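You operate a simulated robot arm through the tools that you are given. There is no shell and no other tool. Be economical: measure what you need, move in short steps, check, and stop when the job is done.

You run a simulated robot arm. Do the job below in one go: nothing can be reset, and whatever is moved stays where it is left.

JOB
Free the spout from the vice and sleeve it on the cream pad.
Fine: free the lock, slide the jaw open; the blue foam sleeve goes over the boss.

Only the result counts: the job must be done as asked and must still hold three seconds after the hand-in. Knocking over, shifting, dropping, spilling or breaking anything else fails it.

ROBOT AND FRAMES
A 5-joint arm with a two-finger parallel gripper, fixed in place. Base frame: the origin is at the foot of the arm, x ahead of it, y to its left, z up; the work surface is at about z = 0. Units: mm, rad, N and s.
With the tool pointing down near the work surface it reaches from about 260 to 680 mm from the base axis. Its first joint turns from -1.152 to 1.152 rad. The tool tilts only in the upright plane through the base axis and itself; it spins freely about its own axis. Payload 2.9 kg.
Tool frame: the origin (TCP) lies between the finger pads and is the grasp point; the fingertips stand 30 mm ahead of it; z points along the fingers, y is the line along which they close. Largest opening 110 mm; finger width 20, thickness 10; the body of the gripper, 48 by 112 mm, starts 55 mm behind the TCP.
Orientation is told as [roll, pitch, yaw] about the base's x, y, z axes, in that order, counted from this pose: with the fingers straight down and closing along the base's y, the tool's x points along the base's -x, its y along +y and its z along -z.

CONTROLS
- The arm moves only by the tool move_arm. Its argument "plan" is a list of rows, each an object of numbers (a shift or turn left out is 0, a gripper value left out holds the last): "x", "y", "z": the shift along the tool's x, y, z in mm; "wx", "wy", "wz": the turn, a rotation vector about the tool's x, y, z in rad; "grip": the gripper command, from -1 (shut) to 1 (fully open), values between in proportion. In form: [{"x": .., "y": .., "z": .., "wx": .., "wy": .., "wz": .., "grip": ..}, ...]. A call has 1 to 12 rows; each row is the pose to reach, as a shift and turn from the pose commanded when the call began, along the tool's axes at that moment. Each row takes 0.2 s and may step no farther than 50 mm and 0.15 rad from the row before; otherwise, or with a gripper value out of range, the whole call is refused. Where a pose cannot be reached the arm comes as near as it can. A force on the tool above 40 N (or 10 N above the force at the start of the call, whichever is more), or a blocked arm, ends the call early, and 0.2 s more pass. The fingers move at their own pace (about 108 mm/s each) and stop on an object; they squeeze with about 33 N. The grip force told is the motor's: it shows also when the fingers shut on nothing. Time passes only in rows, and 0.2 s behind the last, so rows that repeat a pose let the fingers close. The reply holds the time, the measured pose of the TCP, the force on the tool along the base axes, the opening and the grip force, in the units named above and with some noise, with the torque about the TCP (base axes, N m) and any sound that the robot's microphone picked up.
- Cameras (640 x 400 px; columns grow to the right, rows downward): "scene" is fixed at [31.3, -443.1, 617.9]; the picture's right is [0.83, -0.56, 0.00], its down [-0.23, -0.34, -0.91] and it looks along [0.51, 0.76, -0.41] (base axes); focal length 345 px, centre (320, 200). "wrist" rides on the gripper at [72, 17, -103] in the tool frame; the picture's right is [-0.23, 0.97, 0.00], its down [-0.76, -0.18, -0.62] and it looks along [-0.61, -0.14, 0.78] (tool axes); focal length 222 px, centre (320, 200). There is no depth. A picture from a camera that has moved, and an enlarged one, comes with that camera's place and axes in the base frame and with its lens.
- capture(camera): a new picture of that camera. It takes no simulated time.
- inspect(camera, box): a new picture of the part [left, top, right, bottom] of that camera's present view, enlarged. It takes no simulated time.
- job_done(): hands the job in; it is judged then, once.

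Go step by step. Nothing tells you positions but the pictures and the camera data: compare them with the known pose of the tool, close in by small moves and look again before you grip or let go. The budget is 120 turns and 64 pictures, counting those below and the enlarged ones. Unless the task says otherwise, let go and move clear before handing in, and close with one line.

The tools are called after "Emit:" as name(argument=value, ...) on one line, values as JSON. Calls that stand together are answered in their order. move_arm: Moves the arm, as the interface text tells. Its arguments: {"type":"object","properties":{"plan":{"type":"array"}},"required":["plan"]} The other tools are called the same way: capture (camera) takes a picture; inspect (camera, box) takes an enlarged picture of a part of a camera's view; job_done () hands the job in.

At the start:

```text
time_s: 0.0
tool_pos: [336.8, 184.3, 383.4]
orientation: [-0.001, 0.0, 0.0]
ft_force: [-0.3, 0.7, -0.1]
ft_torque: [-0.02, 0.01, 0.02]
opening: 109.9
grip_force: 0.1
```

scene: 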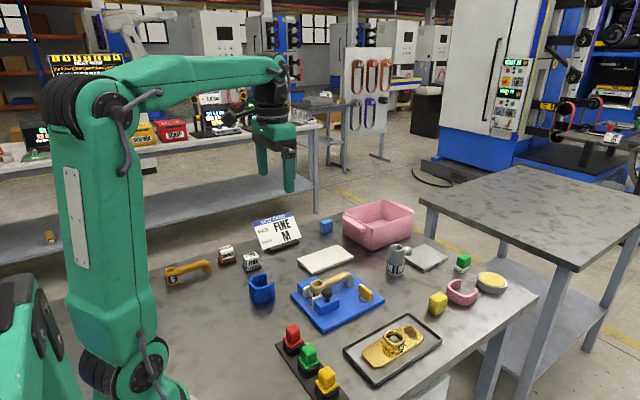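
wrist: 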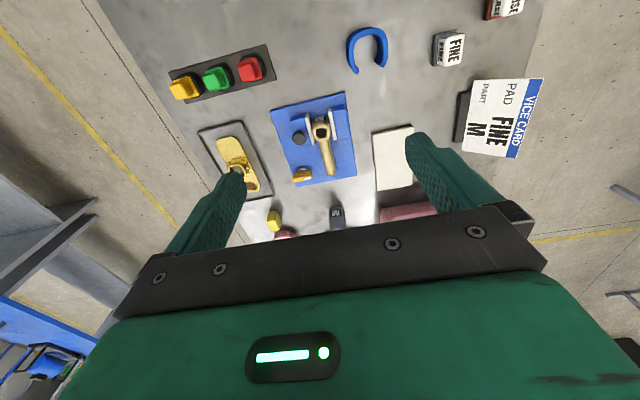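

I see a blue vice plate with a spout clamped in it, an orange lock, a blue foam C-sleeve, a cream pad, a card, and buttons. I'll look closer before moving.

Emit:
inspect(camera="scene", box=[230, 200, 450, 340])

Emit:
inspect(camera="wrist", box=[160, 0, 560, 250])

Emit:
inspect(camera="scene", box=[150, 200, 310, 300])

```text
2.86 times, centred on (340, 270) of scene
camera zoom: at [31.3, -443.1, 617.9], right [0.83, -0.56, 0.0], down [-0.23, -0.34, -0.91], along [0.51, 0.76, -0.41], focal length 985 px, centre (263, 0)
```

zoom: 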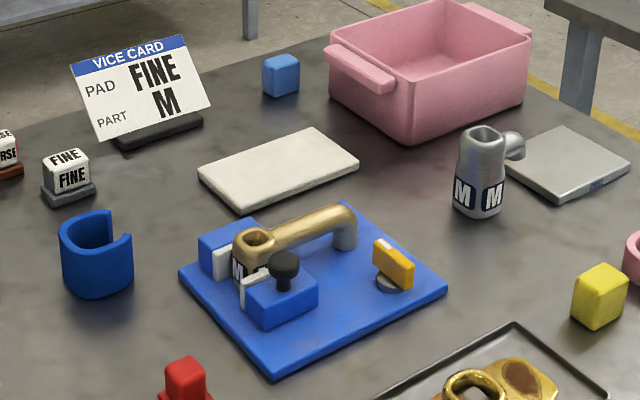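

```text
1.60 times, centred on (360, 125) of wrist
camera zoom: at [264.8, 201.9, 487.7], right [0.23, 0.97, 0.0], down [0.76, -0.18, 0.62], along [0.61, -0.14, -0.78], focal length 355 px, centre (256, 320)
```

zoom: 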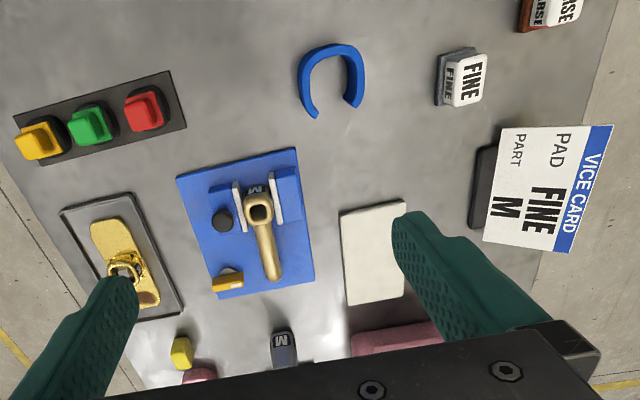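

```text
4.00 times, centred on (230, 250) of scene
camera zoom: at [31.3, -443.1, 617.9], right [0.83, -0.56, 0.0], down [-0.23, -0.34, -0.91], along [0.51, 0.76, -0.41], focal length 1379 px, centre (680, 0)
```

zoom: 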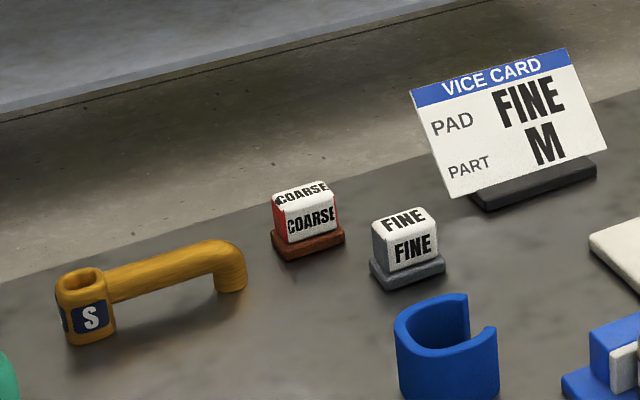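

The spout's boss is at about (428,166), the jaw knob at (434,118) and the lock at (537,96). The cream pad covers x 480–647, y 272–363, and the sleeve is at about (318,271). I'll move lower over the vice to see the details.

Emit:
move_arm(plan=[{"x": -16, "y": -16, "z": 36}, {"x": -32, "y": -32, "z": 72}, {"x": -48, "y": -48, "z": 108}, {"x": -63, "y": -64, "z": 143}])

Emit:
capture(camera="wrist")

Emit:
inspect(camera="wrist", box=[200, 60, 440, 210])

```text
time_s: 1.0
tool_pos: [400.0, 122.4, 240.9]
orientation: [0.0, -0.002, 0.0]
ft_force: [0.2, -0.2, 0.2]
ft_torque: [0.01, 0.01, 0.02]
opening: 110.1
grip_force: 0.0
```

```text
58 pictures are left
camera wrist: at [328.5, 139.4, 344.4], right [0.23, 0.97, 0.0], down [0.76, -0.18, 0.62], along [0.61, -0.14, -0.78], focal length 222 px, centre (320, 200)
```

wrist: 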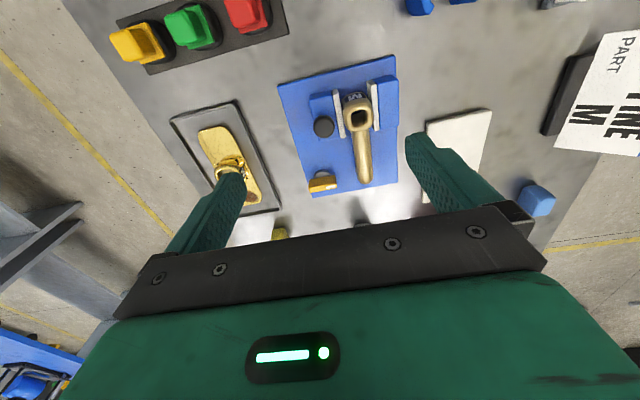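

```text
2.67 times, centred on (320, 135) of wrist
camera zoom: at [328.5, 139.4, 344.4], right [0.23, 0.97, 0.0], down [0.76, -0.18, 0.62], along [0.61, -0.14, -0.78], focal length 592 px, centre (320, 373)
```

zoom: 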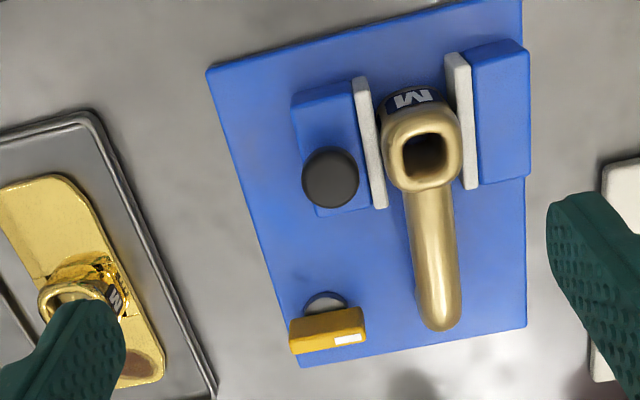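

The lock is an orange wing on a grey disc at (536,97), top about z 31. It lies along y and is about 45 mm long. I'll take a closer look.

Emit:
move_arm(plan=[{"x": -25, "y": -19, "z": 35}, {"x": -50, "y": -37, "z": 70}])

Emit:
inspect(camera="wrist", box=[240, 70, 440, 205])

Emit:
inspect(camera="scene", box=[290, 255, 390, 335])

```text
time_s: 1.6
tool_pos: [450.9, 84.5, 172.4]
orientation: [-0.001, -0.002, 0.0]
ft_force: [0.3, 0.3, 0.1]
ft_torque: [0.0, -0.02, 0.01]
opening: 110.0
grip_force: 0.1
```

```text
2.96 times, centred on (340, 138) of wrist
camera zoom: at [380.0, 102.8, 275.1], right [0.23, 0.97, 0.0], down [0.76, -0.18, 0.62], along [0.61, -0.14, -0.78], focal length 658 px, centre (261, 385)
```

zoom: 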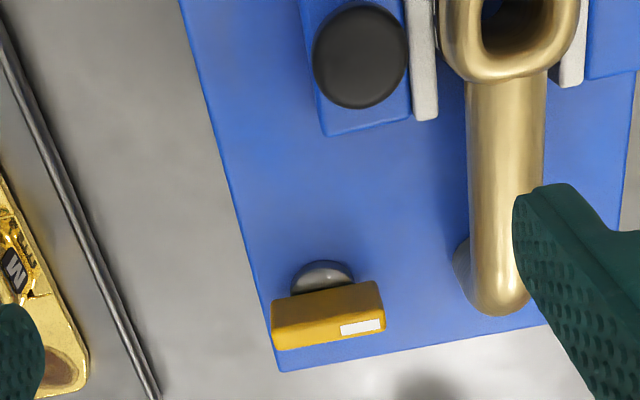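

```text
5.00 times, centred on (340, 295) of scene
camera zoom: at [31.3, -443.1, 617.9], right [0.83, -0.56, 0.0], down [-0.23, -0.34, -0.91], along [0.51, 0.76, -0.41], focal length 1723 px, centre (220, -275)
```

zoom: 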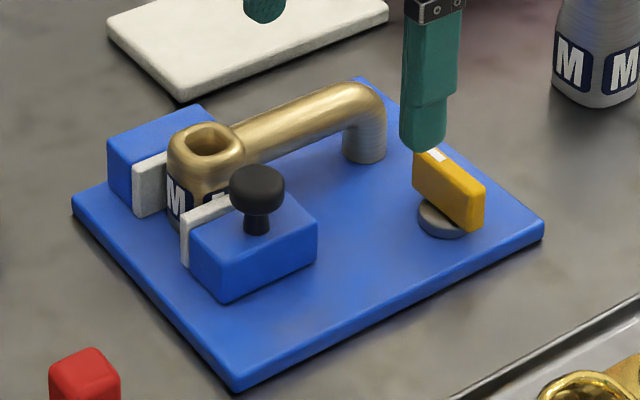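

The lock wing is about 50 mm long along y, centred near (541,95), with its top near z 37. I'll turn the gripper so the fingers close along x, hover above the lock and look.

Emit:
move_arm(plan=[{"x": -8, "y": 1, "z": 3, "wz": -0.143, "grip": 0}, {"x": -16, "y": 2, "z": 6, "wz": -0.286}, {"x": -24, "y": 3, "z": 9, "wz": -0.429}, {"x": -32, "y": 4, "z": 12, "wz": -0.572}, {"x": -40, "y": 5, "z": 15, "wz": -0.715}, {"x": -48, "y": 6, "z": 18, "wz": -0.858}, {"x": -56, "y": 7, "z": 21, "wz": -1.0}, {"x": -64, "y": 8, "z": 24, "wz": -1.143}, {"x": -72, "y": 9, "z": 27, "wz": -1.286}, {"x": -80, "y": 10, "z": 30, "wz": -1.429}, {"x": -90, "y": 10.5, "z": 32, "wz": -1.571}])

Emit:
capture(camera="wrist")

Emit:
inspect(camera="scene", box=[290, 225, 430, 335])

```text
time_s: 4.0
tool_pos: [538.7, 93.7, 138.4]
orientation: [0.002, 0.0, 1.576]
ft_force: [0.4, -0.9, -0.2]
ft_torque: [0.01, -0.01, -0.01]
opening: 55.0
grip_force: 0.1
```

```text
54 pictures are left
camera wrist: at [522.8, 22.0, 242.3], right [-0.97, 0.22, 0.0], down [0.18, 0.76, 0.62], along [0.14, 0.61, -0.78], focal length 222 px, centre (320, 200)
```

wrist: 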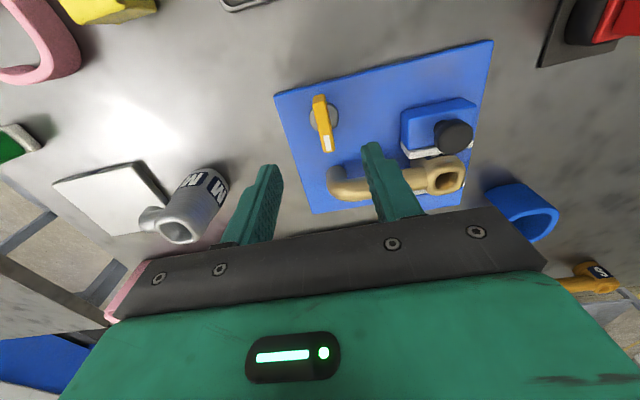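

```text
3.64 times, centred on (360, 280) of scene
camera zoom: at [31.3, -443.1, 617.9], right [0.83, -0.56, 0.0], down [-0.23, -0.34, -0.91], along [0.51, 0.76, -0.41], focal length 1253 px, centre (174, -91)
```

zoom: 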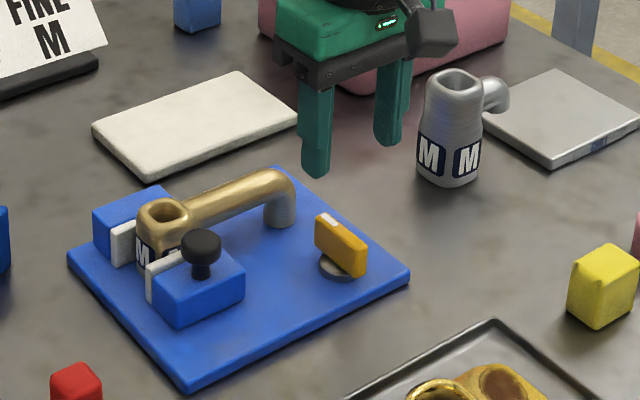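

The bar is centred at (536,97), and the fingers straddle it along x. I'll descend and close gently.

Emit:
move_arm(plan=[{"x": -3.3, "y": 2.5, "z": 30}, {"x": -3.3, "y": 2.5, "z": 60}, {"x": -3.3, "y": 2.5, "z": 88}, {"x": -3.3, "y": 2.5, "z": 88}])

Emit:
inspect(camera="scene", box=[290, 225, 430, 335])

Emit:
capture(camera="wrist")

```text
time_s: 5.0
tool_pos: [538.6, 97.7, 51.2]
orientation: [0.0, 0.0, 1.571]
ft_force: [-0.2, -0.6, -0.2]
ft_torque: [0.0, 0.02, 0.0]
opening: 54.8
grip_force: 0.1
```

```text
3.64 times, centred on (360, 280) of scene
camera zoom: at [31.3, -443.1, 617.9], right [0.83, -0.56, 0.0], down [-0.23, -0.34, -0.91], along [0.51, 0.76, -0.41], focal length 1253 px, centre (174, -91)
```

zoom: 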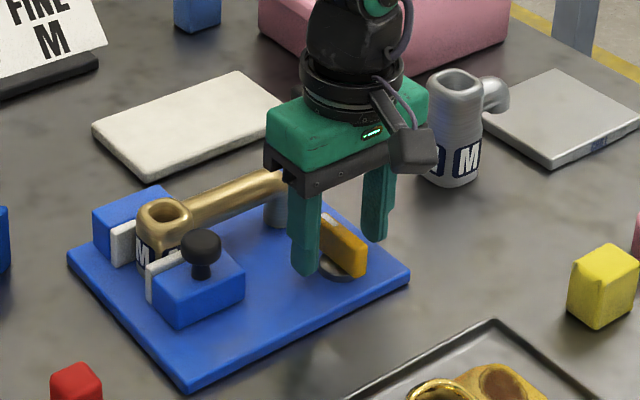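

```text
51 pictures are left
camera wrist: at [521.2, 26.5, 156.4], right [-0.97, 0.23, 0.0], down [0.18, 0.76, 0.62], along [0.14, 0.61, -0.78], focal length 222 px, centre (320, 200)
```

wrist: 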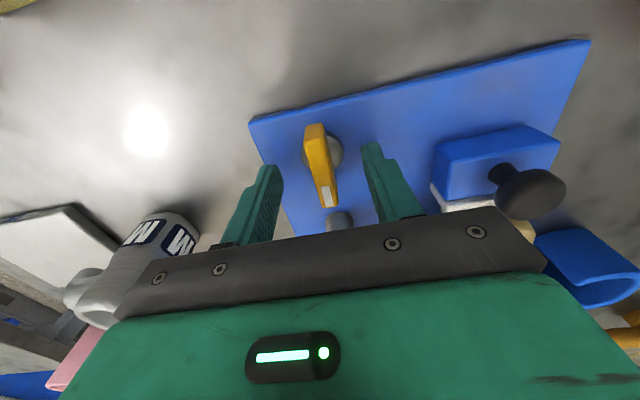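

The fingers straddle the wing, so I'll close on it.

Emit:
move_arm(plan=[{"grip": -0.5}, {"grip": -1}, {"grip": -1}])

```text
time_s: 5.8
tool_pos: [534.5, 97.9, 52.4]
orientation: [0.008, 0.002, 1.571]
ft_force: [-31.2, 0.0, 15.2]
ft_torque: [0.4, -0.46, -0.1]
opening: 12.0
grip_force: 45.5
```

Gripped: the bar is 12 mm thick and centred near x 534, and there is some side load. I'll relieve that load, then try a small turn.

Emit:
move_arm(plan=[{"y": 2}, {"y": 4}])

```text
time_s: 6.4
tool_pos: [535.2, 98.4, 52.7]
orientation: [-0.005, 0.0, 1.57]
ft_force: [0.6, 6.5, 4.6]
ft_torque: [-0.61, 1.01, 0.0]
opening: 11.8
grip_force: 45.0
```

Emit:
move_arm(plan=[{"wz": 0.1}, {"wz": 0.2}])

```text
time_s: 7.0
tool_pos: [535.3, 97.8, 53.4]
orientation: [-0.005, -0.003, 1.368]
ft_force: [18.3, 11.9, 2.6]
ft_torque: [-0.05, 0.9, 0.08]
opening: 12.0
grip_force: 44.7
```

The wing seems to be turning with low torque. I'll continue a bit and check.

Emit:
move_arm(plan=[{"wz": 0.13}, {"wz": 0.26}, {"wz": 0.26}])

Emit:
capture(camera="wrist")

Emit:
inspect(camera="scene", box=[290, 225, 430, 335])

```text
time_s: 7.8
tool_pos: [537.9, 97.3, 53.2]
orientation: [-0.009, -0.007, 1.109]
ft_force: [24.8, 16.8, 6.3]
ft_torque: [0.76, 0.55, 0.07]
opening: 11.9
grip_force: 44.4
```

```text
50 pictures are left
camera wrist: at [488.5, 40.9, 156.2], right [-0.77, 0.64, -0.01], down [0.49, 0.6, 0.63], along [0.41, 0.48, -0.78], focal length 222 px, centre (320, 200)
```

wrist: 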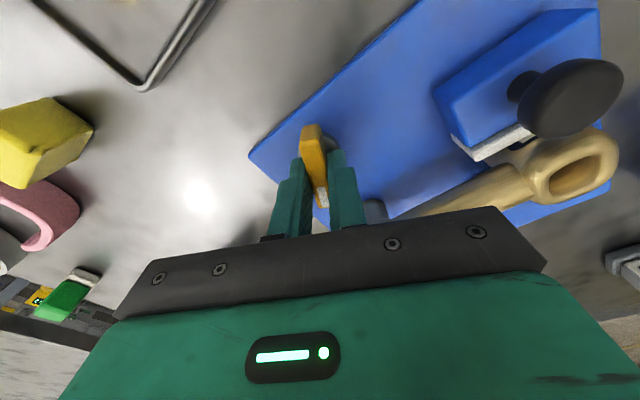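

```text
3.64 times, centred on (360, 280) of scene
camera zoom: at [31.2, -443.1, 617.9], right [0.83, -0.56, 0.0], down [-0.23, -0.34, -0.91], along [0.51, 0.76, -0.41], focal length 1253 px, centre (174, -91)
```

zoom: 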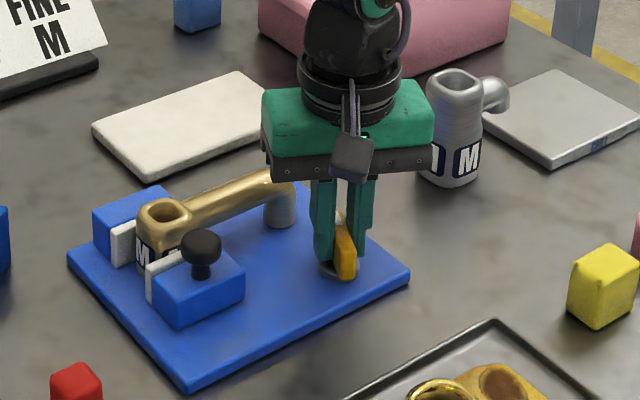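

The wing turns with the tool. I'll correct the side load and keep turning.

Emit:
move_arm(plan=[{"x": -3, "y": -2}, {"x": -3, "y": -2, "wz": 0.13}, {"x": -3, "y": -2, "wz": 0.26}, {"x": -3, "y": -2, "wz": 0.39}, {"x": -3, "y": -2, "wz": 0.39}])

```text
time_s: 9.1
tool_pos: [538.7, 97.1, 52.5]
orientation: [-0.002, -0.004, 0.714]
ft_force: [-3.2, -1.5, 2.4]
ft_torque: [0.27, -0.45, 0.01]
opening: 12.0
grip_force: 45.0
stopped in row 5: the force on the tool passed its limit at 42 N (the readings are from after the stop); the commanded pose is now the measured one
```

Emit:
move_arm(plan=[{"wz": 0.1}, {"wz": 0.2}, {"wz": 0.2}])

```text
time_s: 9.9
tool_pos: [537.7, 96.3, 53.0]
orientation: [-0.001, -0.002, 0.512]
ft_force: [-2.7, -10.9, 2.0]
ft_torque: [0.08, -0.83, 0.02]
opening: 11.7
grip_force: 45.5
```

Emit:
move_arm(plan=[{"x": 1.2, "y": -1, "wz": 0.1}, {"x": 1.2, "y": -1, "wz": 0.2}, {"x": 1.2, "y": -1, "wz": 0.3}, {"x": 1.2, "y": -1, "wz": 0.3}])

Emit:
inspect(camera="scene", box=[290, 225, 430, 335])

```text
time_s: 10.9
tool_pos: [537.8, 96.3, 52.3]
orientation: [0.002, -0.009, 0.214]
ft_force: [29.3, -0.5, -13.3]
ft_torque: [-0.28, 0.66, 0.03]
opening: 11.8
grip_force: 45.3
```

```text
3.64 times, centred on (360, 280) of scene
camera zoom: at [31.4, -443.1, 617.9], right [0.83, -0.56, 0.0], down [-0.23, -0.34, -0.91], along [0.51, 0.76, -0.41], focal length 1253 px, centre (174, -91)
```

zoom: 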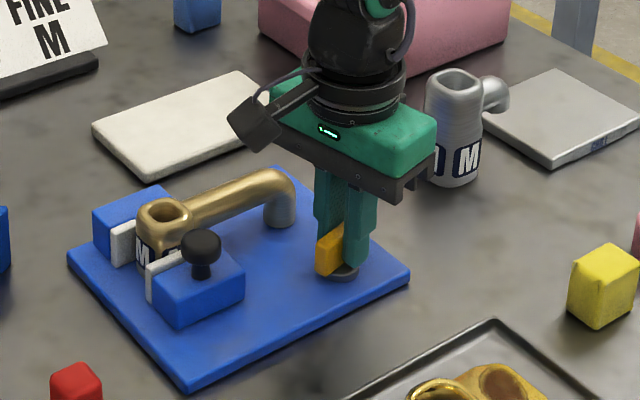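

Emit:
move_arm(plan=[{"x": -2.5, "y": -0.5, "wz": 0.05}, {"x": -2.5, "y": -0.5, "wz": 0.13}, {"x": -2.5, "y": -0.5, "wz": 0.21}, {"x": -2.5, "y": -0.5, "wz": 0.21}])

```text
time_s: 11.9
tool_pos: [537.9, 95.4, 53.3]
orientation: [0.0, 0.002, 0.002]
ft_force: [-9.3, -14.6, 9.9]
ft_torque: [-0.21, -0.99, 0.04]
opening: 11.8
grip_force: 44.8
```

The lock is turned a full 90°. I'll release it and rise, then turn the fingers to close along x above the jaw knob at about (428,121), top z about 74.

Emit:
move_arm(plan=[{"grip": -0.4}, {"grip": -0.4}, {"z": -40}, {"z": -80}, {"z": -100}])

Emit:
inspect(camera="scene", box=[290, 225, 430, 335])

```text
time_s: 13.1
tool_pos: [539.0, 94.7, 153.1]
orientation: [0.001, -0.003, 0.006]
ft_force: [-0.8, 0.0, -0.1]
ft_torque: [-0.01, 0.0, -0.03]
opening: 32.9
grip_force: 0.1
```

```text
3.64 times, centred on (360, 280) of scene
camera zoom: at [31.3, -443.1, 617.9], right [0.83, -0.56, 0.0], down [-0.23, -0.34, -0.91], along [0.51, 0.76, -0.41], focal length 1253 px, centre (174, -91)
```

zoom: 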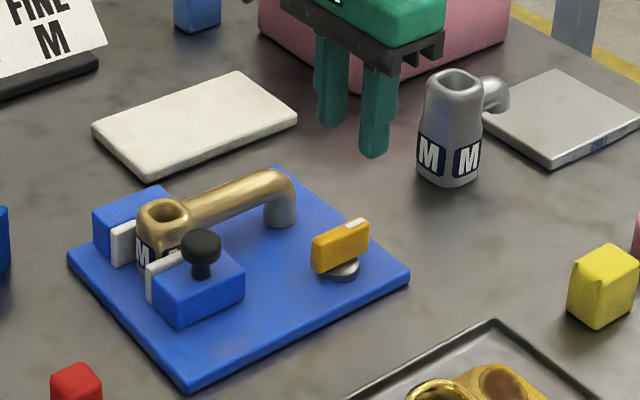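

Emit:
move_arm(plan=[{"x": 10, "y": 2, "wz": -0.143, "grip": -0.1}, {"x": 20, "y": 4, "wz": -0.286}, {"x": 30, "y": 7, "wz": -0.429}, {"x": 40, "y": 9, "wz": -0.572}, {"x": 50, "y": 12, "wz": -0.715}, {"x": 60, "y": 14, "wz": -0.858}, {"x": 70, "y": 16, "wz": -1.0}, {"x": 80, "y": 19, "wz": -1.143}, {"x": 90, "y": 21, "wz": -1.286}, {"x": 100, "y": 24, "wz": -1.429}, {"x": 111, "y": 26, "wz": -1.571}, {"x": 111, "y": 26, "wz": -1.571}])

Emit:
capture(camera="wrist")

Emit:
inspect(camera="scene", box=[250, 225, 390, 335])

```text
time_s: 15.7
tool_pos: [427.6, 121.4, 153.6]
orientation: [-0.001, -0.001, 1.578]
ft_force: [0.0, -0.1, 0.3]
ft_torque: [0.01, 0.0, 0.0]
opening: 49.6
grip_force: 0.1
```

```text
46 pictures are left
camera wrist: at [411.6, 49.2, 256.6], right [-0.98, 0.22, 0.0], down [0.17, 0.76, 0.62], along [0.14, 0.61, -0.78], focal length 222 px, centre (320, 200)
```

wrist: 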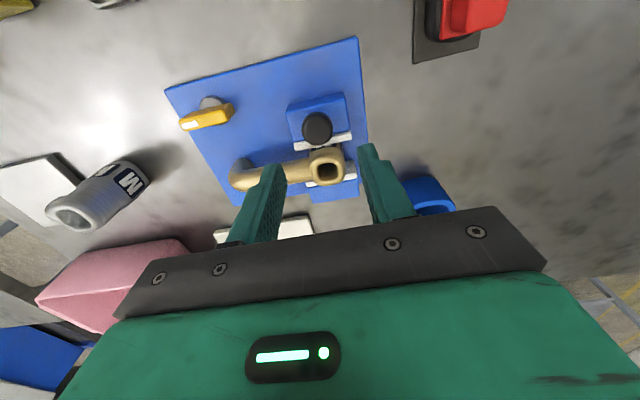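

```text
3.64 times, centred on (320, 280) of scene
camera zoom: at [31.3, -443.1, 617.9], right [0.83, -0.56, 0.0], down [-0.23, -0.34, -0.91], along [0.51, 0.76, -0.41], focal length 1253 px, centre (320, -91)
```

zoom: 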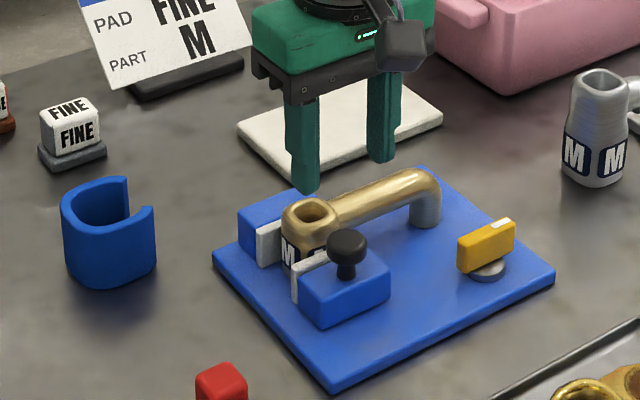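

The knob is at about (428,116). I'll descend and grip it along x.

Emit:
move_arm(plan=[{"x": 5.4, "z": 35}, {"x": 5.4, "z": 70}, {"x": 5.4, "z": 70}])

Emit:
inspect(camera="scene", box=[250, 225, 390, 335])

Emit:
capture(camera="wrist")

```text
time_s: 16.5
tool_pos: [427.7, 115.7, 82.8]
orientation: [-0.002, -0.001, 1.576]
ft_force: [0.0, 0.9, 0.3]
ft_torque: [-0.02, -0.05, -0.01]
opening: 49.4
grip_force: 0.2
```

```text
3.64 times, centred on (320, 280) of scene
camera zoom: at [31.3, -443.1, 617.9], right [0.83, -0.56, 0.0], down [-0.23, -0.34, -0.91], along [0.51, 0.76, -0.41], focal length 1253 px, centre (320, -91)
```

zoom: 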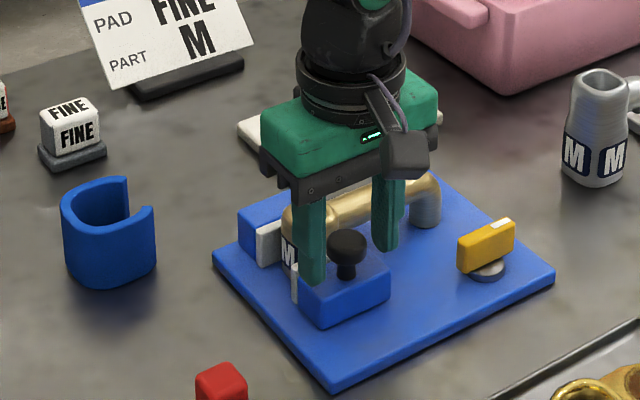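

```text
43 pictures are left
camera wrist: at [412.3, 43.1, 186.2], right [-0.97, 0.22, 0.0], down [0.17, 0.76, 0.62], along [0.14, 0.61, -0.78], focal length 222 px, centre (320, 200)
```

wrist: 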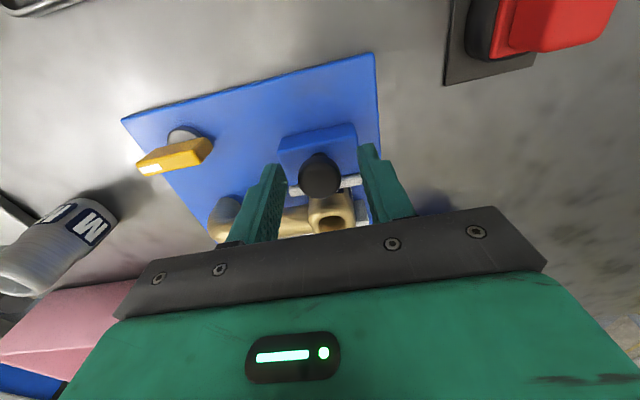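

Emit:
move_arm(plan=[{"x": 2, "grip": -0.5}, {"x": 2, "grip": -1}, {"x": 2, "grip": -1}])

```text
time_s: 17.3
tool_pos: [430.6, 112.9, 82.6]
orientation: [-0.007, -0.002, 1.573]
ft_force: [25.4, -0.6, -19.7]
ft_torque: [-0.17, -0.44, -0.11]
opening: 27.2
grip_force: 45.5
```

The knob is gripped (27 mm). I'll relieve the side load and slide the jaw toward −y.

Emit:
move_arm(plan=[{"y": -3, "z": 0}, {"y": -3, "x": 3}, {"y": -3, "x": 6}, {"y": -3, "x": 9}])

```text
time_s: 18.3
tool_pos: [430.2, 105.5, 82.6]
orientation: [0.003, 0.002, 1.578]
ft_force: [-10.2, 0.8, 4.4]
ft_torque: [0.03, 0.27, 0.14]
opening: 27.4
grip_force: 45.4
```

Emit:
move_arm(plan=[{"y": 1, "x": 4}, {"y": 1, "x": 8}, {"y": 1, "x": 12}, {"y": 1, "x": 16}, {"y": 1, "x": 20}])

Emit:
inspect(camera="scene", box=[250, 225, 390, 335])

```text
time_s: 19.5
tool_pos: [429.9, 87.0, 83.3]
orientation: [-0.004, -0.001, 1.581]
ft_force: [-13.6, 37.3, 1.8]
ft_torque: [0.86, 0.4, -0.58]
opening: 27.3
grip_force: 44.9
```

```text
3.64 times, centred on (320, 280) of scene
camera zoom: at [31.3, -443.0, 617.9], right [0.83, -0.56, 0.0], down [-0.23, -0.34, -0.91], along [0.51, 0.76, -0.41], focal length 1253 px, centre (320, -91)
```

zoom: 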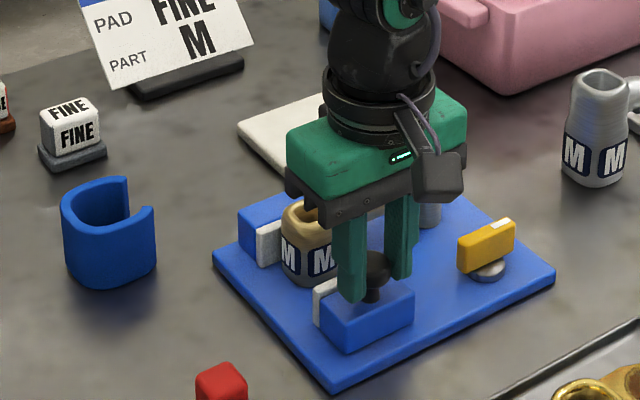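

The jaw is at its end stop, about 25 mm open. I'll back off slightly, release and rise.

Emit:
move_arm(plan=[{"x": -2.5, "y": 1.5}, {"x": -2.5, "y": 1.5, "grip": -0.3}, {"x": -2.5, "y": 1.5, "grip": -0.1}, {"x": -2.5, "y": 1.5, "z": -40}, {"x": -2.5, "y": 1.5, "z": -80}, {"x": -2.5, "y": 1.5, "z": -110}])

Emit:
capture(camera="wrist")

Emit:
inspect(camera="scene", box=[250, 225, 390, 335])

```text
time_s: 20.9
tool_pos: [427.5, 87.2, 192.7]
orientation: [-0.001, 0.0, 1.576]
ft_force: [0.0, -0.1, 0.8]
ft_torque: [-0.02, 0.01, -0.03]
opening: 49.4
grip_force: 0.0
```

```text
41 pictures are left
camera wrist: at [412.0, 15.9, 297.2], right [-0.97, 0.22, 0.0], down [0.17, 0.76, 0.62], along [0.14, 0.61, -0.78], focal length 222 px, centre (320, 200)
```

wrist: 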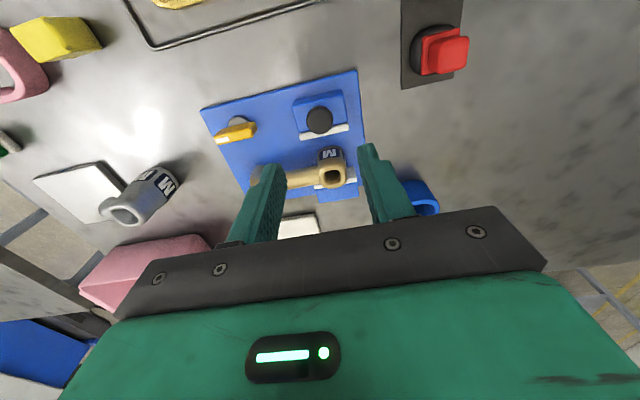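

```text
3.64 times, centred on (320, 280) of scene
camera zoom: at [31.3, -443.1, 617.9], right [0.83, -0.56, 0.0], down [-0.23, -0.34, -0.91], along [0.51, 0.76, -0.41], focal length 1253 px, centre (320, -91)
```

zoom: 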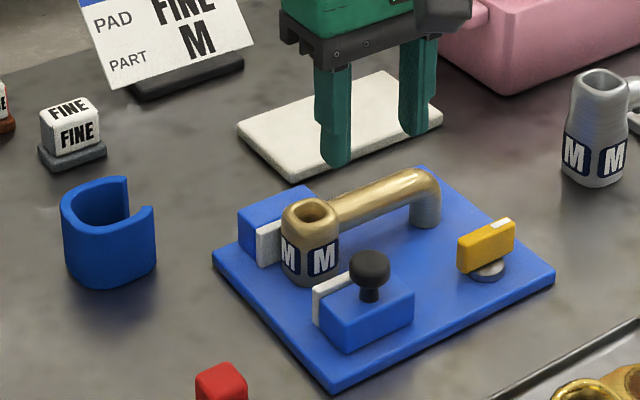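

The spout stands free, with its boss at (429,168), top about z 64, and the tube running in +x. I'll turn back to yaw 0 and hover over the tube at x about 470.

Emit:
move_arm(plan=[{"x": -8, "y": -4, "wz": 0.143, "grip": 0.15}, {"x": -16, "y": -8, "wz": 0.286}, {"x": -24, "y": -12, "wz": 0.429}, {"x": -32, "y": -16, "wz": 0.572}, {"x": -40, "y": -20, "wz": 0.715}, {"x": -48, "y": -24, "wz": 0.858}, {"x": -56, "y": -28, "wz": 1.0}, {"x": -64, "y": -33, "wz": 1.143}, {"x": -72, "y": -38, "z": 10, "wz": 1.286}, {"x": -81, "y": -42.5, "z": 20, "wz": 1.429}, {"x": -81, "y": -42.5, "z": 30, "wz": 1.572}, {"x": -81, "y": -42.5, "z": 40, "wz": 1.572}])

Emit:
capture(camera="wrist")

Emit:
inspect(camera="scene", box=[250, 225, 390, 335])

```text
time_s: 23.5
tool_pos: [470.3, 168.5, 152.1]
orientation: [0.004, -0.004, 0.001]
ft_force: [-0.5, -0.9, -0.2]
ft_torque: [0.02, -0.02, 0.0]
opening: 63.2
grip_force: 0.0
```

```text
39 pictures are left
camera wrist: at [398.8, 185.7, 256.4], right [0.23, 0.97, 0.0], down [0.76, -0.18, 0.63], along [0.61, -0.14, -0.78], focal length 222 px, centre (320, 200)
```

wrist: 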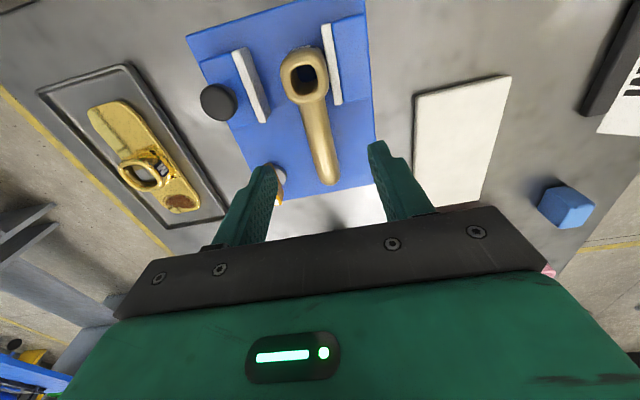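

```text
3.64 times, centred on (320, 280) of scene
camera zoom: at [31.3, -443.1, 617.9], right [0.83, -0.56, 0.0], down [-0.23, -0.34, -0.91], along [0.51, 0.76, -0.41], focal length 1253 px, centre (320, -91)
```

zoom: 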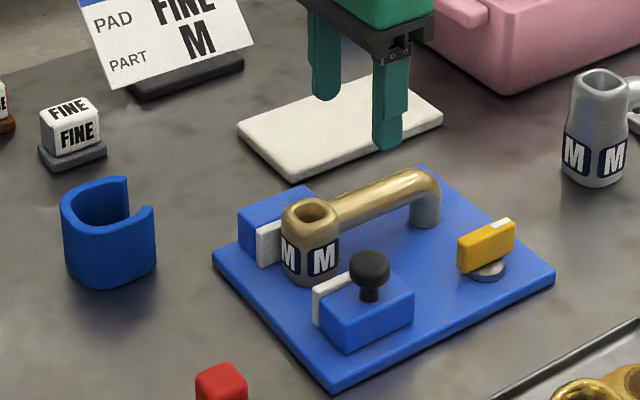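

Tube at x 470 is at y about 166.5. I'll descend over it with the fingers straddling.

Emit:
move_arm(plan=[{"y": -2, "z": 35}, {"y": -2, "z": 70}, {"y": -2, "z": 100}, {"y": -2, "z": 100}])

Emit:
capture(camera="wrist")

Emit:
inspect(camera="scene", box=[250, 225, 390, 335])

```text
time_s: 24.5
tool_pos: [471.6, 166.4, 53.5]
orientation: [0.002, -0.005, 0.003]
ft_force: [0.3, 0.7, 0.2]
ft_torque: [0.0, 0.01, 0.02]
opening: 63.3
grip_force: 0.0
```

```text
37 pictures are left
camera wrist: at [399.4, 183.0, 156.9], right [0.22, 0.97, 0.0], down [0.76, -0.18, 0.63], along [0.61, -0.14, -0.78], focal length 222 px, centre (320, 200)
```

wrist: 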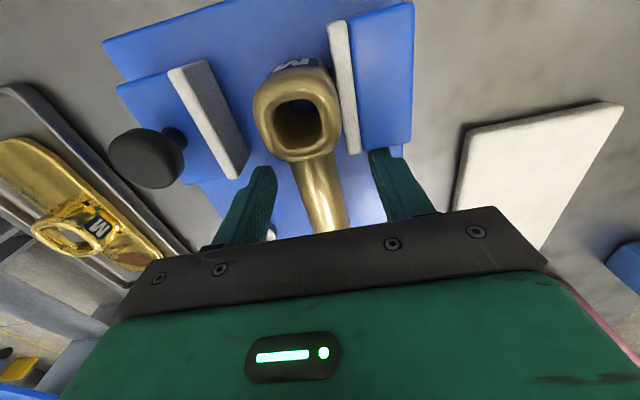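

```text
3.64 times, centred on (320, 280) of scene
camera zoom: at [31.3, -443.1, 617.9], right [0.83, -0.56, 0.0], down [-0.23, -0.34, -0.91], along [0.51, 0.76, -0.41], focal length 1253 px, centre (320, -91)
```

zoom: 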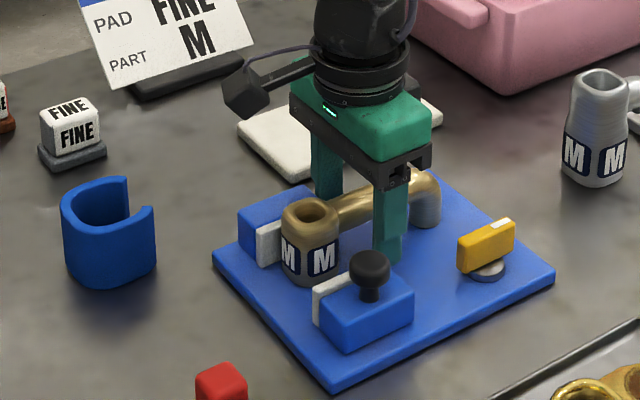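

Emit:
move_arm(plan=[{"grip": -0.3}, {"grip": -1}, {"grip": -1}])

```text
time_s: 25.3
tool_pos: [472.8, 165.8, 52.9]
orientation: [0.002, -0.002, 0.004]
ft_force: [0.6, -2.5, -0.4]
ft_torque: [-0.07, -0.02, 0.03]
opening: 24.6
grip_force: 32.9
```

The tube is gripped (24.6 mm). I'll lift a little and check.

Emit:
move_arm(plan=[{"z": -3}, {"z": -8, "y": -3}, {"z": -25, "y": -3}, {"z": -60, "y": -3}])

Emit:
inspect(camera="scene", box=[250, 225, 390, 335])

Emit:
capture(camera="wrist")

```text
time_s: 26.3
tool_pos: [470.4, 164.7, 113.8]
orientation: [0.003, -0.003, 0.004]
ft_force: [-0.4, 0.6, -1.0]
ft_torque: [0.01, -0.03, 0.0]
opening: 0.0
grip_force: 33.3
```

```text
3.64 times, centred on (320, 280) of scene
camera zoom: at [31.3, -443.1, 617.9], right [0.83, -0.56, 0.0], down [-0.23, -0.34, -0.91], along [0.51, 0.76, -0.41], focal length 1253 px, centre (320, -91)
```

zoom: 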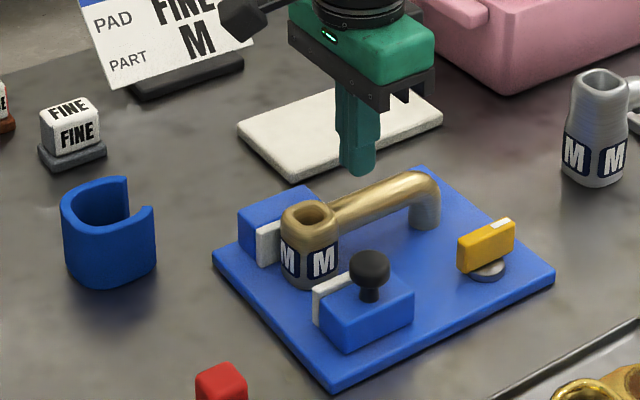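

```text
34 pictures are left
camera wrist: at [398.2, 182.2, 217.2], right [0.22, 0.97, 0.0], down [0.76, -0.18, 0.63], along [0.61, -0.14, -0.78], focal length 222 px, centre (320, 200)
```

wrist: 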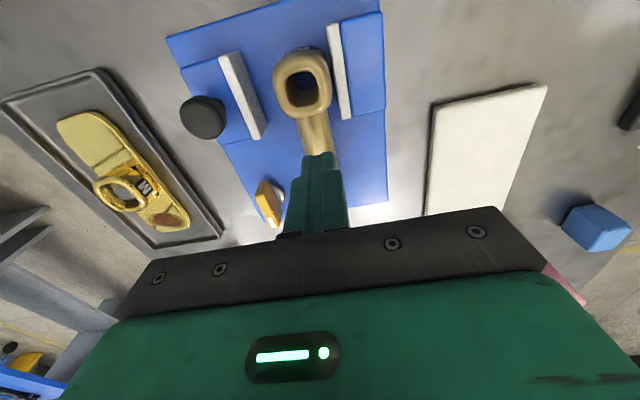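

The tube slipped out of the grip, but the spout stayed standing. I'll regrip lower and lift slowly, watching the force.

Emit:
move_arm(plan=[{"grip": 0.1, "x": -3, "y": 0}, {"grip": 0.1, "x": -3}, {"x": -3, "z": 30}, {"x": -3, "z": 65}, {"x": -3, "z": 65}])

Emit:
inspect(camera="scene", box=[290, 235, 370, 295])

```text
time_s: 27.5
tool_pos: [473.3, 163.1, 47.2]
orientation: [0.0, -0.003, 0.005]
ft_force: [0.0, 0.0, -0.4]
ft_torque: [0.03, -0.04, 0.0]
opening: 60.6
grip_force: 0.1
```

```text
6.67 times, centred on (330, 265) of scene
camera zoom: at [31.3, -443.1, 617.9], right [0.83, -0.56, 0.0], down [-0.23, -0.34, -0.91], along [0.51, 0.76, -0.41], focal length 2298 px, centre (253, -233)
```

zoom: 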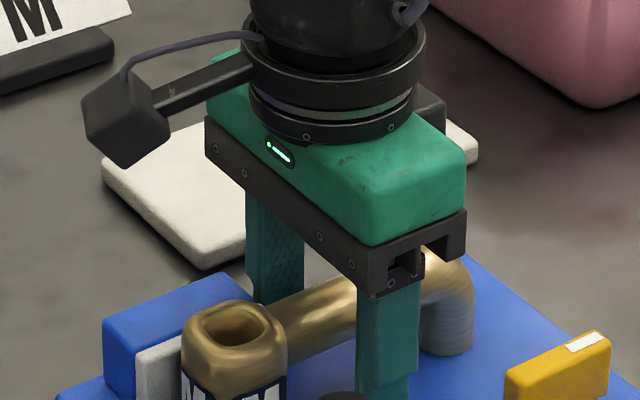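

Emit:
move_arm(plan=[{"grip": -0.4}, {"grip": -1}, {"grip": -1}, {"grip": -1}])

Emit:
move_arm(plan=[{"z": -1}, {"z": -2}])

```text
time_s: 28.5
tool_pos: [472.6, 163.1, 47.3]
orientation: [-0.001, -0.002, 0.002]
ft_force: [0.4, 1.7, 0.7]
ft_torque: [0.05, -0.08, 0.01]
opening: 24.5
grip_force: 32.8
```

```text
time_s: 29.1
tool_pos: [474.0, 163.5, 48.7]
orientation: [0.001, -0.002, 0.003]
ft_force: [-0.3, 0.4, 0.0]
ft_torque: [-0.02, -0.02, 0.01]
opening: 24.3
grip_force: 33.3
```

Emit:
move_arm(plan=[{"z": -2}, {"z": -4}, {"z": -6}])

Emit:
inspect(camera="scene", box=[290, 235, 370, 295])

```text
time_s: 29.9
tool_pos: [474.7, 163.9, 54.7]
orientation: [0.0, -0.001, 0.003]
ft_force: [0.2, 0.0, -5.8]
ft_torque: [0.01, -0.04, -0.01]
opening: 24.6
grip_force: 33.6
```

```text
6.67 times, centred on (330, 265) of scene
camera zoom: at [31.3, -443.1, 617.9], right [0.83, -0.56, 0.0], down [-0.23, -0.34, -0.91], along [0.51, 0.76, -0.41], focal length 2298 px, centre (253, -233)
```

zoom: 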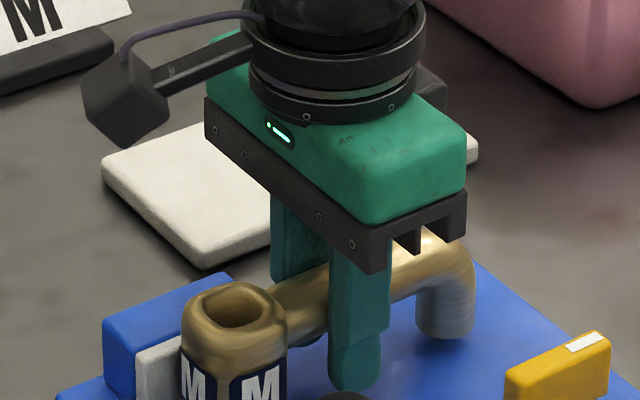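

It is lifting now, with about 6 N of weight. I'll continue slowly.

Emit:
move_arm(plan=[{"z": -3}, {"z": -7}, {"z": -11}, {"z": -15}, {"z": -19}, {"z": -23}])

```text
time_s: 31.3
tool_pos: [472.6, 162.5, 78.0]
orientation: [0.0, -0.003, 0.003]
ft_force: [0.6, 0.7, -4.7]
ft_torque: [-0.01, 0.01, -0.02]
opening: 24.6
grip_force: 32.8
```

Emit:
move_arm(plan=[{"z": -4}, {"z": -8}, {"z": -12}, {"z": -16}, {"z": -20}, {"z": -24}, {"z": -28}, {"z": -32}])

Emit:
capture(camera="wrist")

Emit:
inspect(camera="scene", box=[270, 205, 390, 295])

```text
time_s: 33.1
tool_pos: [473.9, 164.3, 111.0]
orientation: [0.001, -0.003, 0.002]
ft_force: [0.3, -0.7, -5.1]
ft_torque: [0.01, -0.02, -0.02]
opening: 24.3
grip_force: 32.9
```

```text
31 pictures are left
camera wrist: at [401.6, 181.4, 214.7], right [0.22, 0.97, 0.0], down [0.76, -0.18, 0.62], along [0.61, -0.14, -0.78], focal length 222 px, centre (320, 200)
```

wrist: 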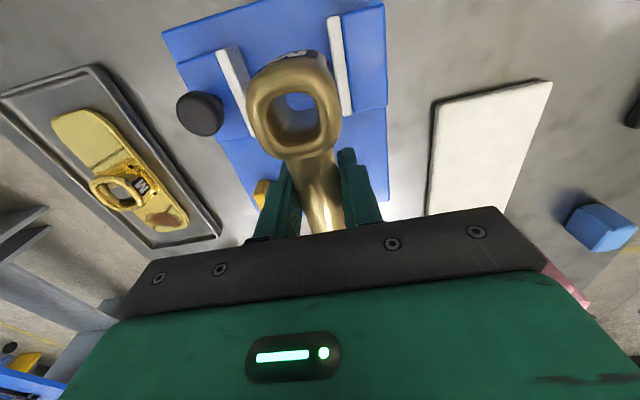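

```text
4.44 times, centred on (330, 250) of scene
camera zoom: at [31.3, -443.1, 617.9], right [0.83, -0.56, 0.0], down [-0.23, -0.34, -0.91], along [0.51, 0.76, -0.41], focal length 1532 px, centre (276, -22)
```

zoom: 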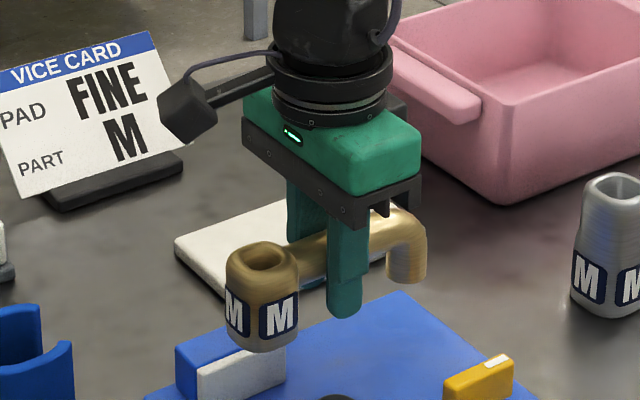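

The spout is held level. I'll carry it slowly toward the cream pad, aiming for TCP (558,315) so the boss lands at about (514,316).

Emit:
move_arm(plan=[{"x": -2, "y": 4}, {"x": -6, "y": 11}, {"x": -11, "y": 20}, {"x": -16, "y": 29}, {"x": -21, "y": 38}, {"x": -26, "y": 47}, {"x": -31, "y": 56}, {"x": -36, "y": 65}, {"x": -41, "y": 74}, {"x": -45, "y": 81}, {"x": -47, "y": 85}])

Emit:
move_arm(plan=[{"x": -2, "y": 4}, {"x": -6, "y": 11}, {"x": -11, "y": 20}, {"x": -16, "y": 29}, {"x": -21, "y": 38}, {"x": -26, "y": 47}, {"x": -31, "y": 56}, {"x": -35, "y": 62}, {"x": -37, "y": 66}])

Emit:
capture(camera="wrist")

Emit:
inspect(camera="scene", box=[270, 195, 410, 295])

```text
time_s: 35.5
tool_pos: [520.5, 249.4, 111.5]
orientation: [0.0, -0.001, 0.003]
ft_force: [-0.7, -0.4, -3.9]
ft_torque: [0.01, -0.01, 0.0]
opening: 24.5
grip_force: 32.8
```

```text
time_s: 37.5
tool_pos: [558.3, 315.5, 110.8]
orientation: [0.001, -0.003, 0.004]
ft_force: [-0.1, -0.2, -4.5]
ft_torque: [-0.02, -0.01, 0.02]
opening: 24.5
grip_force: 33.0
```

```text
29 pictures are left
camera wrist: at [485.7, 332.2, 214.1], right [0.22, 0.97, 0.0], down [0.76, -0.18, 0.62], along [0.61, -0.14, -0.78], focal length 222 px, centre (320, 200)
```

wrist: 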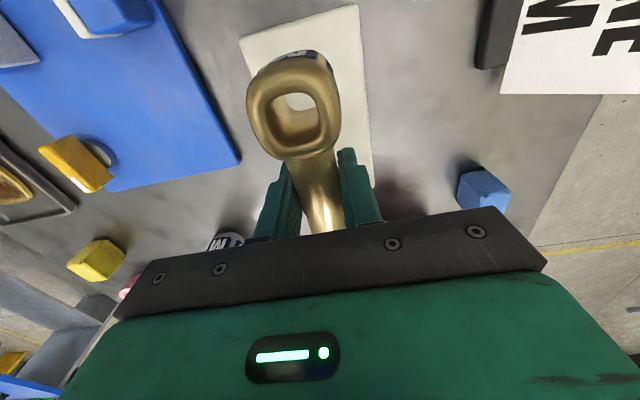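

```text
4.00 times, centred on (340, 245) of scene
camera zoom: at [31.3, -443.1, 617.9], right [0.83, -0.56, 0.0], down [-0.23, -0.34, -0.91], along [0.51, 0.76, -0.41], focal length 1379 px, centre (240, 20)
```

zoom: 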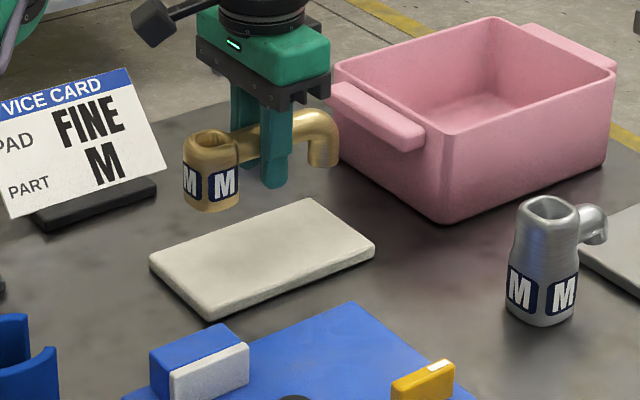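

It is well centred over the pad. I'll lower it slowly.

Emit:
move_arm(plan=[{"z": 3}, {"z": 8}, {"z": 13}, {"z": 18}, {"z": 23}, {"z": 28}, {"z": 33}, {"z": 38}, {"z": 43}, {"z": 48}, {"z": 52}, {"z": 55}])

Emit:
inspect(camera="scene", box=[290, 205, 390, 275])

```text
time_s: 40.1
tool_pos: [557.1, 313.2, 55.0]
orientation: [0.002, -0.002, 0.005]
ft_force: [0.7, 0.5, -4.9]
ft_torque: [0.01, -0.03, 0.01]
opening: 24.5
grip_force: 33.1
```

```text
5.71 times, centred on (340, 240) of scene
camera zoom: at [31.3, -443.1, 617.9], right [0.83, -0.56, 0.0], down [-0.23, -0.34, -0.91], along [0.51, 0.76, -0.41], focal length 1969 px, centre (206, -29)
```

zoom: 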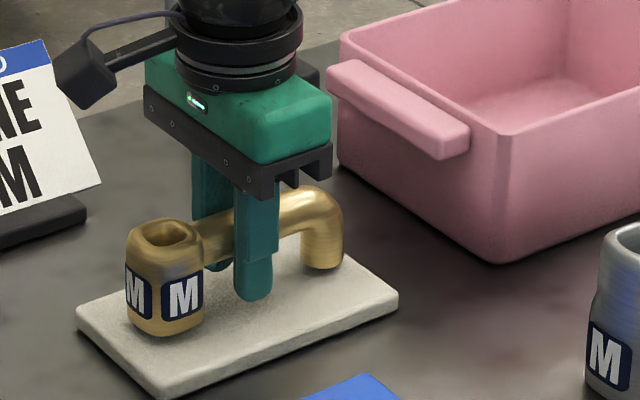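

Emit:
move_arm(plan=[{"z": 1}, {"z": 2}, {"z": 3}, {"z": 4}, {"z": 5}, {"z": 6}])

```text
time_s: 41.5
tool_pos: [556.8, 314.2, 51.2]
orientation: [0.003, 0.0, 0.003]
ft_force: [0.2, -0.5, -5.2]
ft_torque: [0.01, -0.01, 0.01]
opening: 24.3
grip_force: 33.1
```

Emit:
move_arm(plan=[{"z": 1}, {"z": 2}, {"z": 3}])

```text
time_s: 42.3
tool_pos: [558.9, 315.0, 48.8]
orientation: [0.003, -0.004, 0.005]
ft_force: [-7.3, -2.9, 17.3]
ft_torque: [-0.06, 0.45, 0.02]
opening: 24.7
grip_force: 33.3
```

Contact. I'll ease up slightly and check before releasing.

Emit:
move_arm(plan=[{"z": -1}, {"z": -1.5}])

Emit:
inspect(camera="scene", box=[290, 205, 390, 275])

```text
time_s: 42.9
tool_pos: [559.2, 315.4, 49.6]
orientation: [0.004, -0.007, 0.004]
ft_force: [4.7, -2.4, 13.4]
ft_torque: [0.05, -0.54, 0.09]
opening: 24.5
grip_force: 33.2
```

```text
5.71 times, centred on (340, 240) of scene
camera zoom: at [31.2, -443.1, 617.9], right [0.83, -0.56, 0.0], down [-0.23, -0.34, -0.91], along [0.51, 0.76, -0.41], focal length 1969 px, centre (206, -29)
```

zoom: 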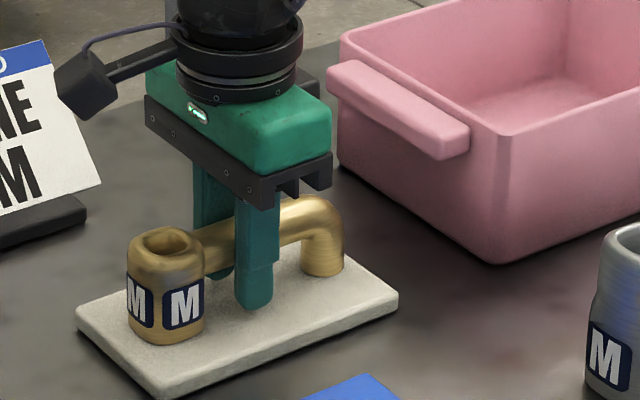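

Emit:
move_arm(plan=[{"z": -1}, {"z": -1, "grip": -0.3}, {"z": -1, "grip": 0}, {"z": -1, "grip": 0}])

Emit:
move_arm(plan=[{"z": -20}, {"z": -50}, {"z": -90}, {"z": -130}])

Emit:
inspect(camera="scene", box=[230, 205, 390, 315])

Emit:
capture(camera="wrist")

```text
time_s: 43.9
tool_pos: [557.6, 314.7, 48.5]
orientation: [0.002, -0.002, 0.004]
ft_force: [0.7, 0.7, 0.0]
ft_torque: [0.04, 0.01, 0.0]
opening: 54.8
grip_force: 0.0
```

```text
time_s: 44.9
tool_pos: [556.6, 315.4, 179.8]
orientation: [0.001, -0.001, 0.004]
ft_force: [-1.1, 0.2, -0.1]
ft_torque: [0.01, -0.01, 0.0]
opening: 54.8
grip_force: 0.0
```

```text
3.64 times, centred on (310, 260) of scene
camera zoom: at [31.3, -443.1, 617.9], right [0.83, -0.56, 0.0], down [-0.23, -0.34, -0.91], along [0.51, 0.76, -0.41], focal length 1253 px, centre (356, -18)
```

zoom: 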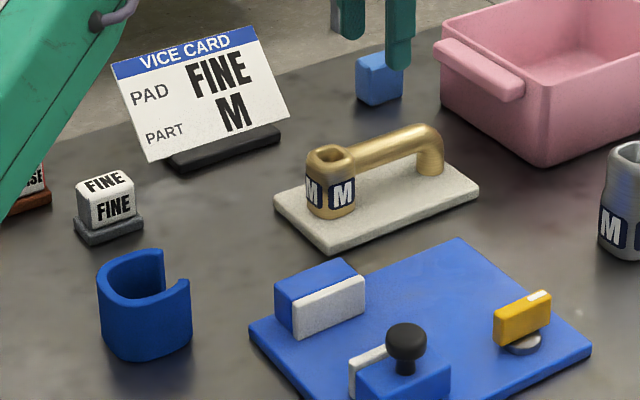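

```text
24 pictures are left
camera wrist: at [484.4, 331.6, 282.4], right [0.22, 0.97, 0.0], down [0.76, -0.18, 0.62], along [0.61, -0.14, -0.78], focal length 222 px, centre (320, 200)
```

wrist: 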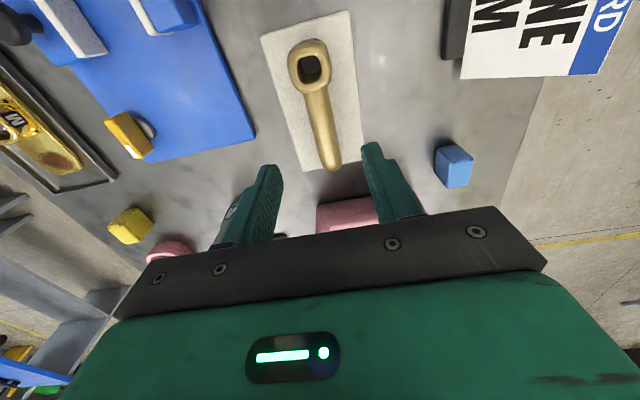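

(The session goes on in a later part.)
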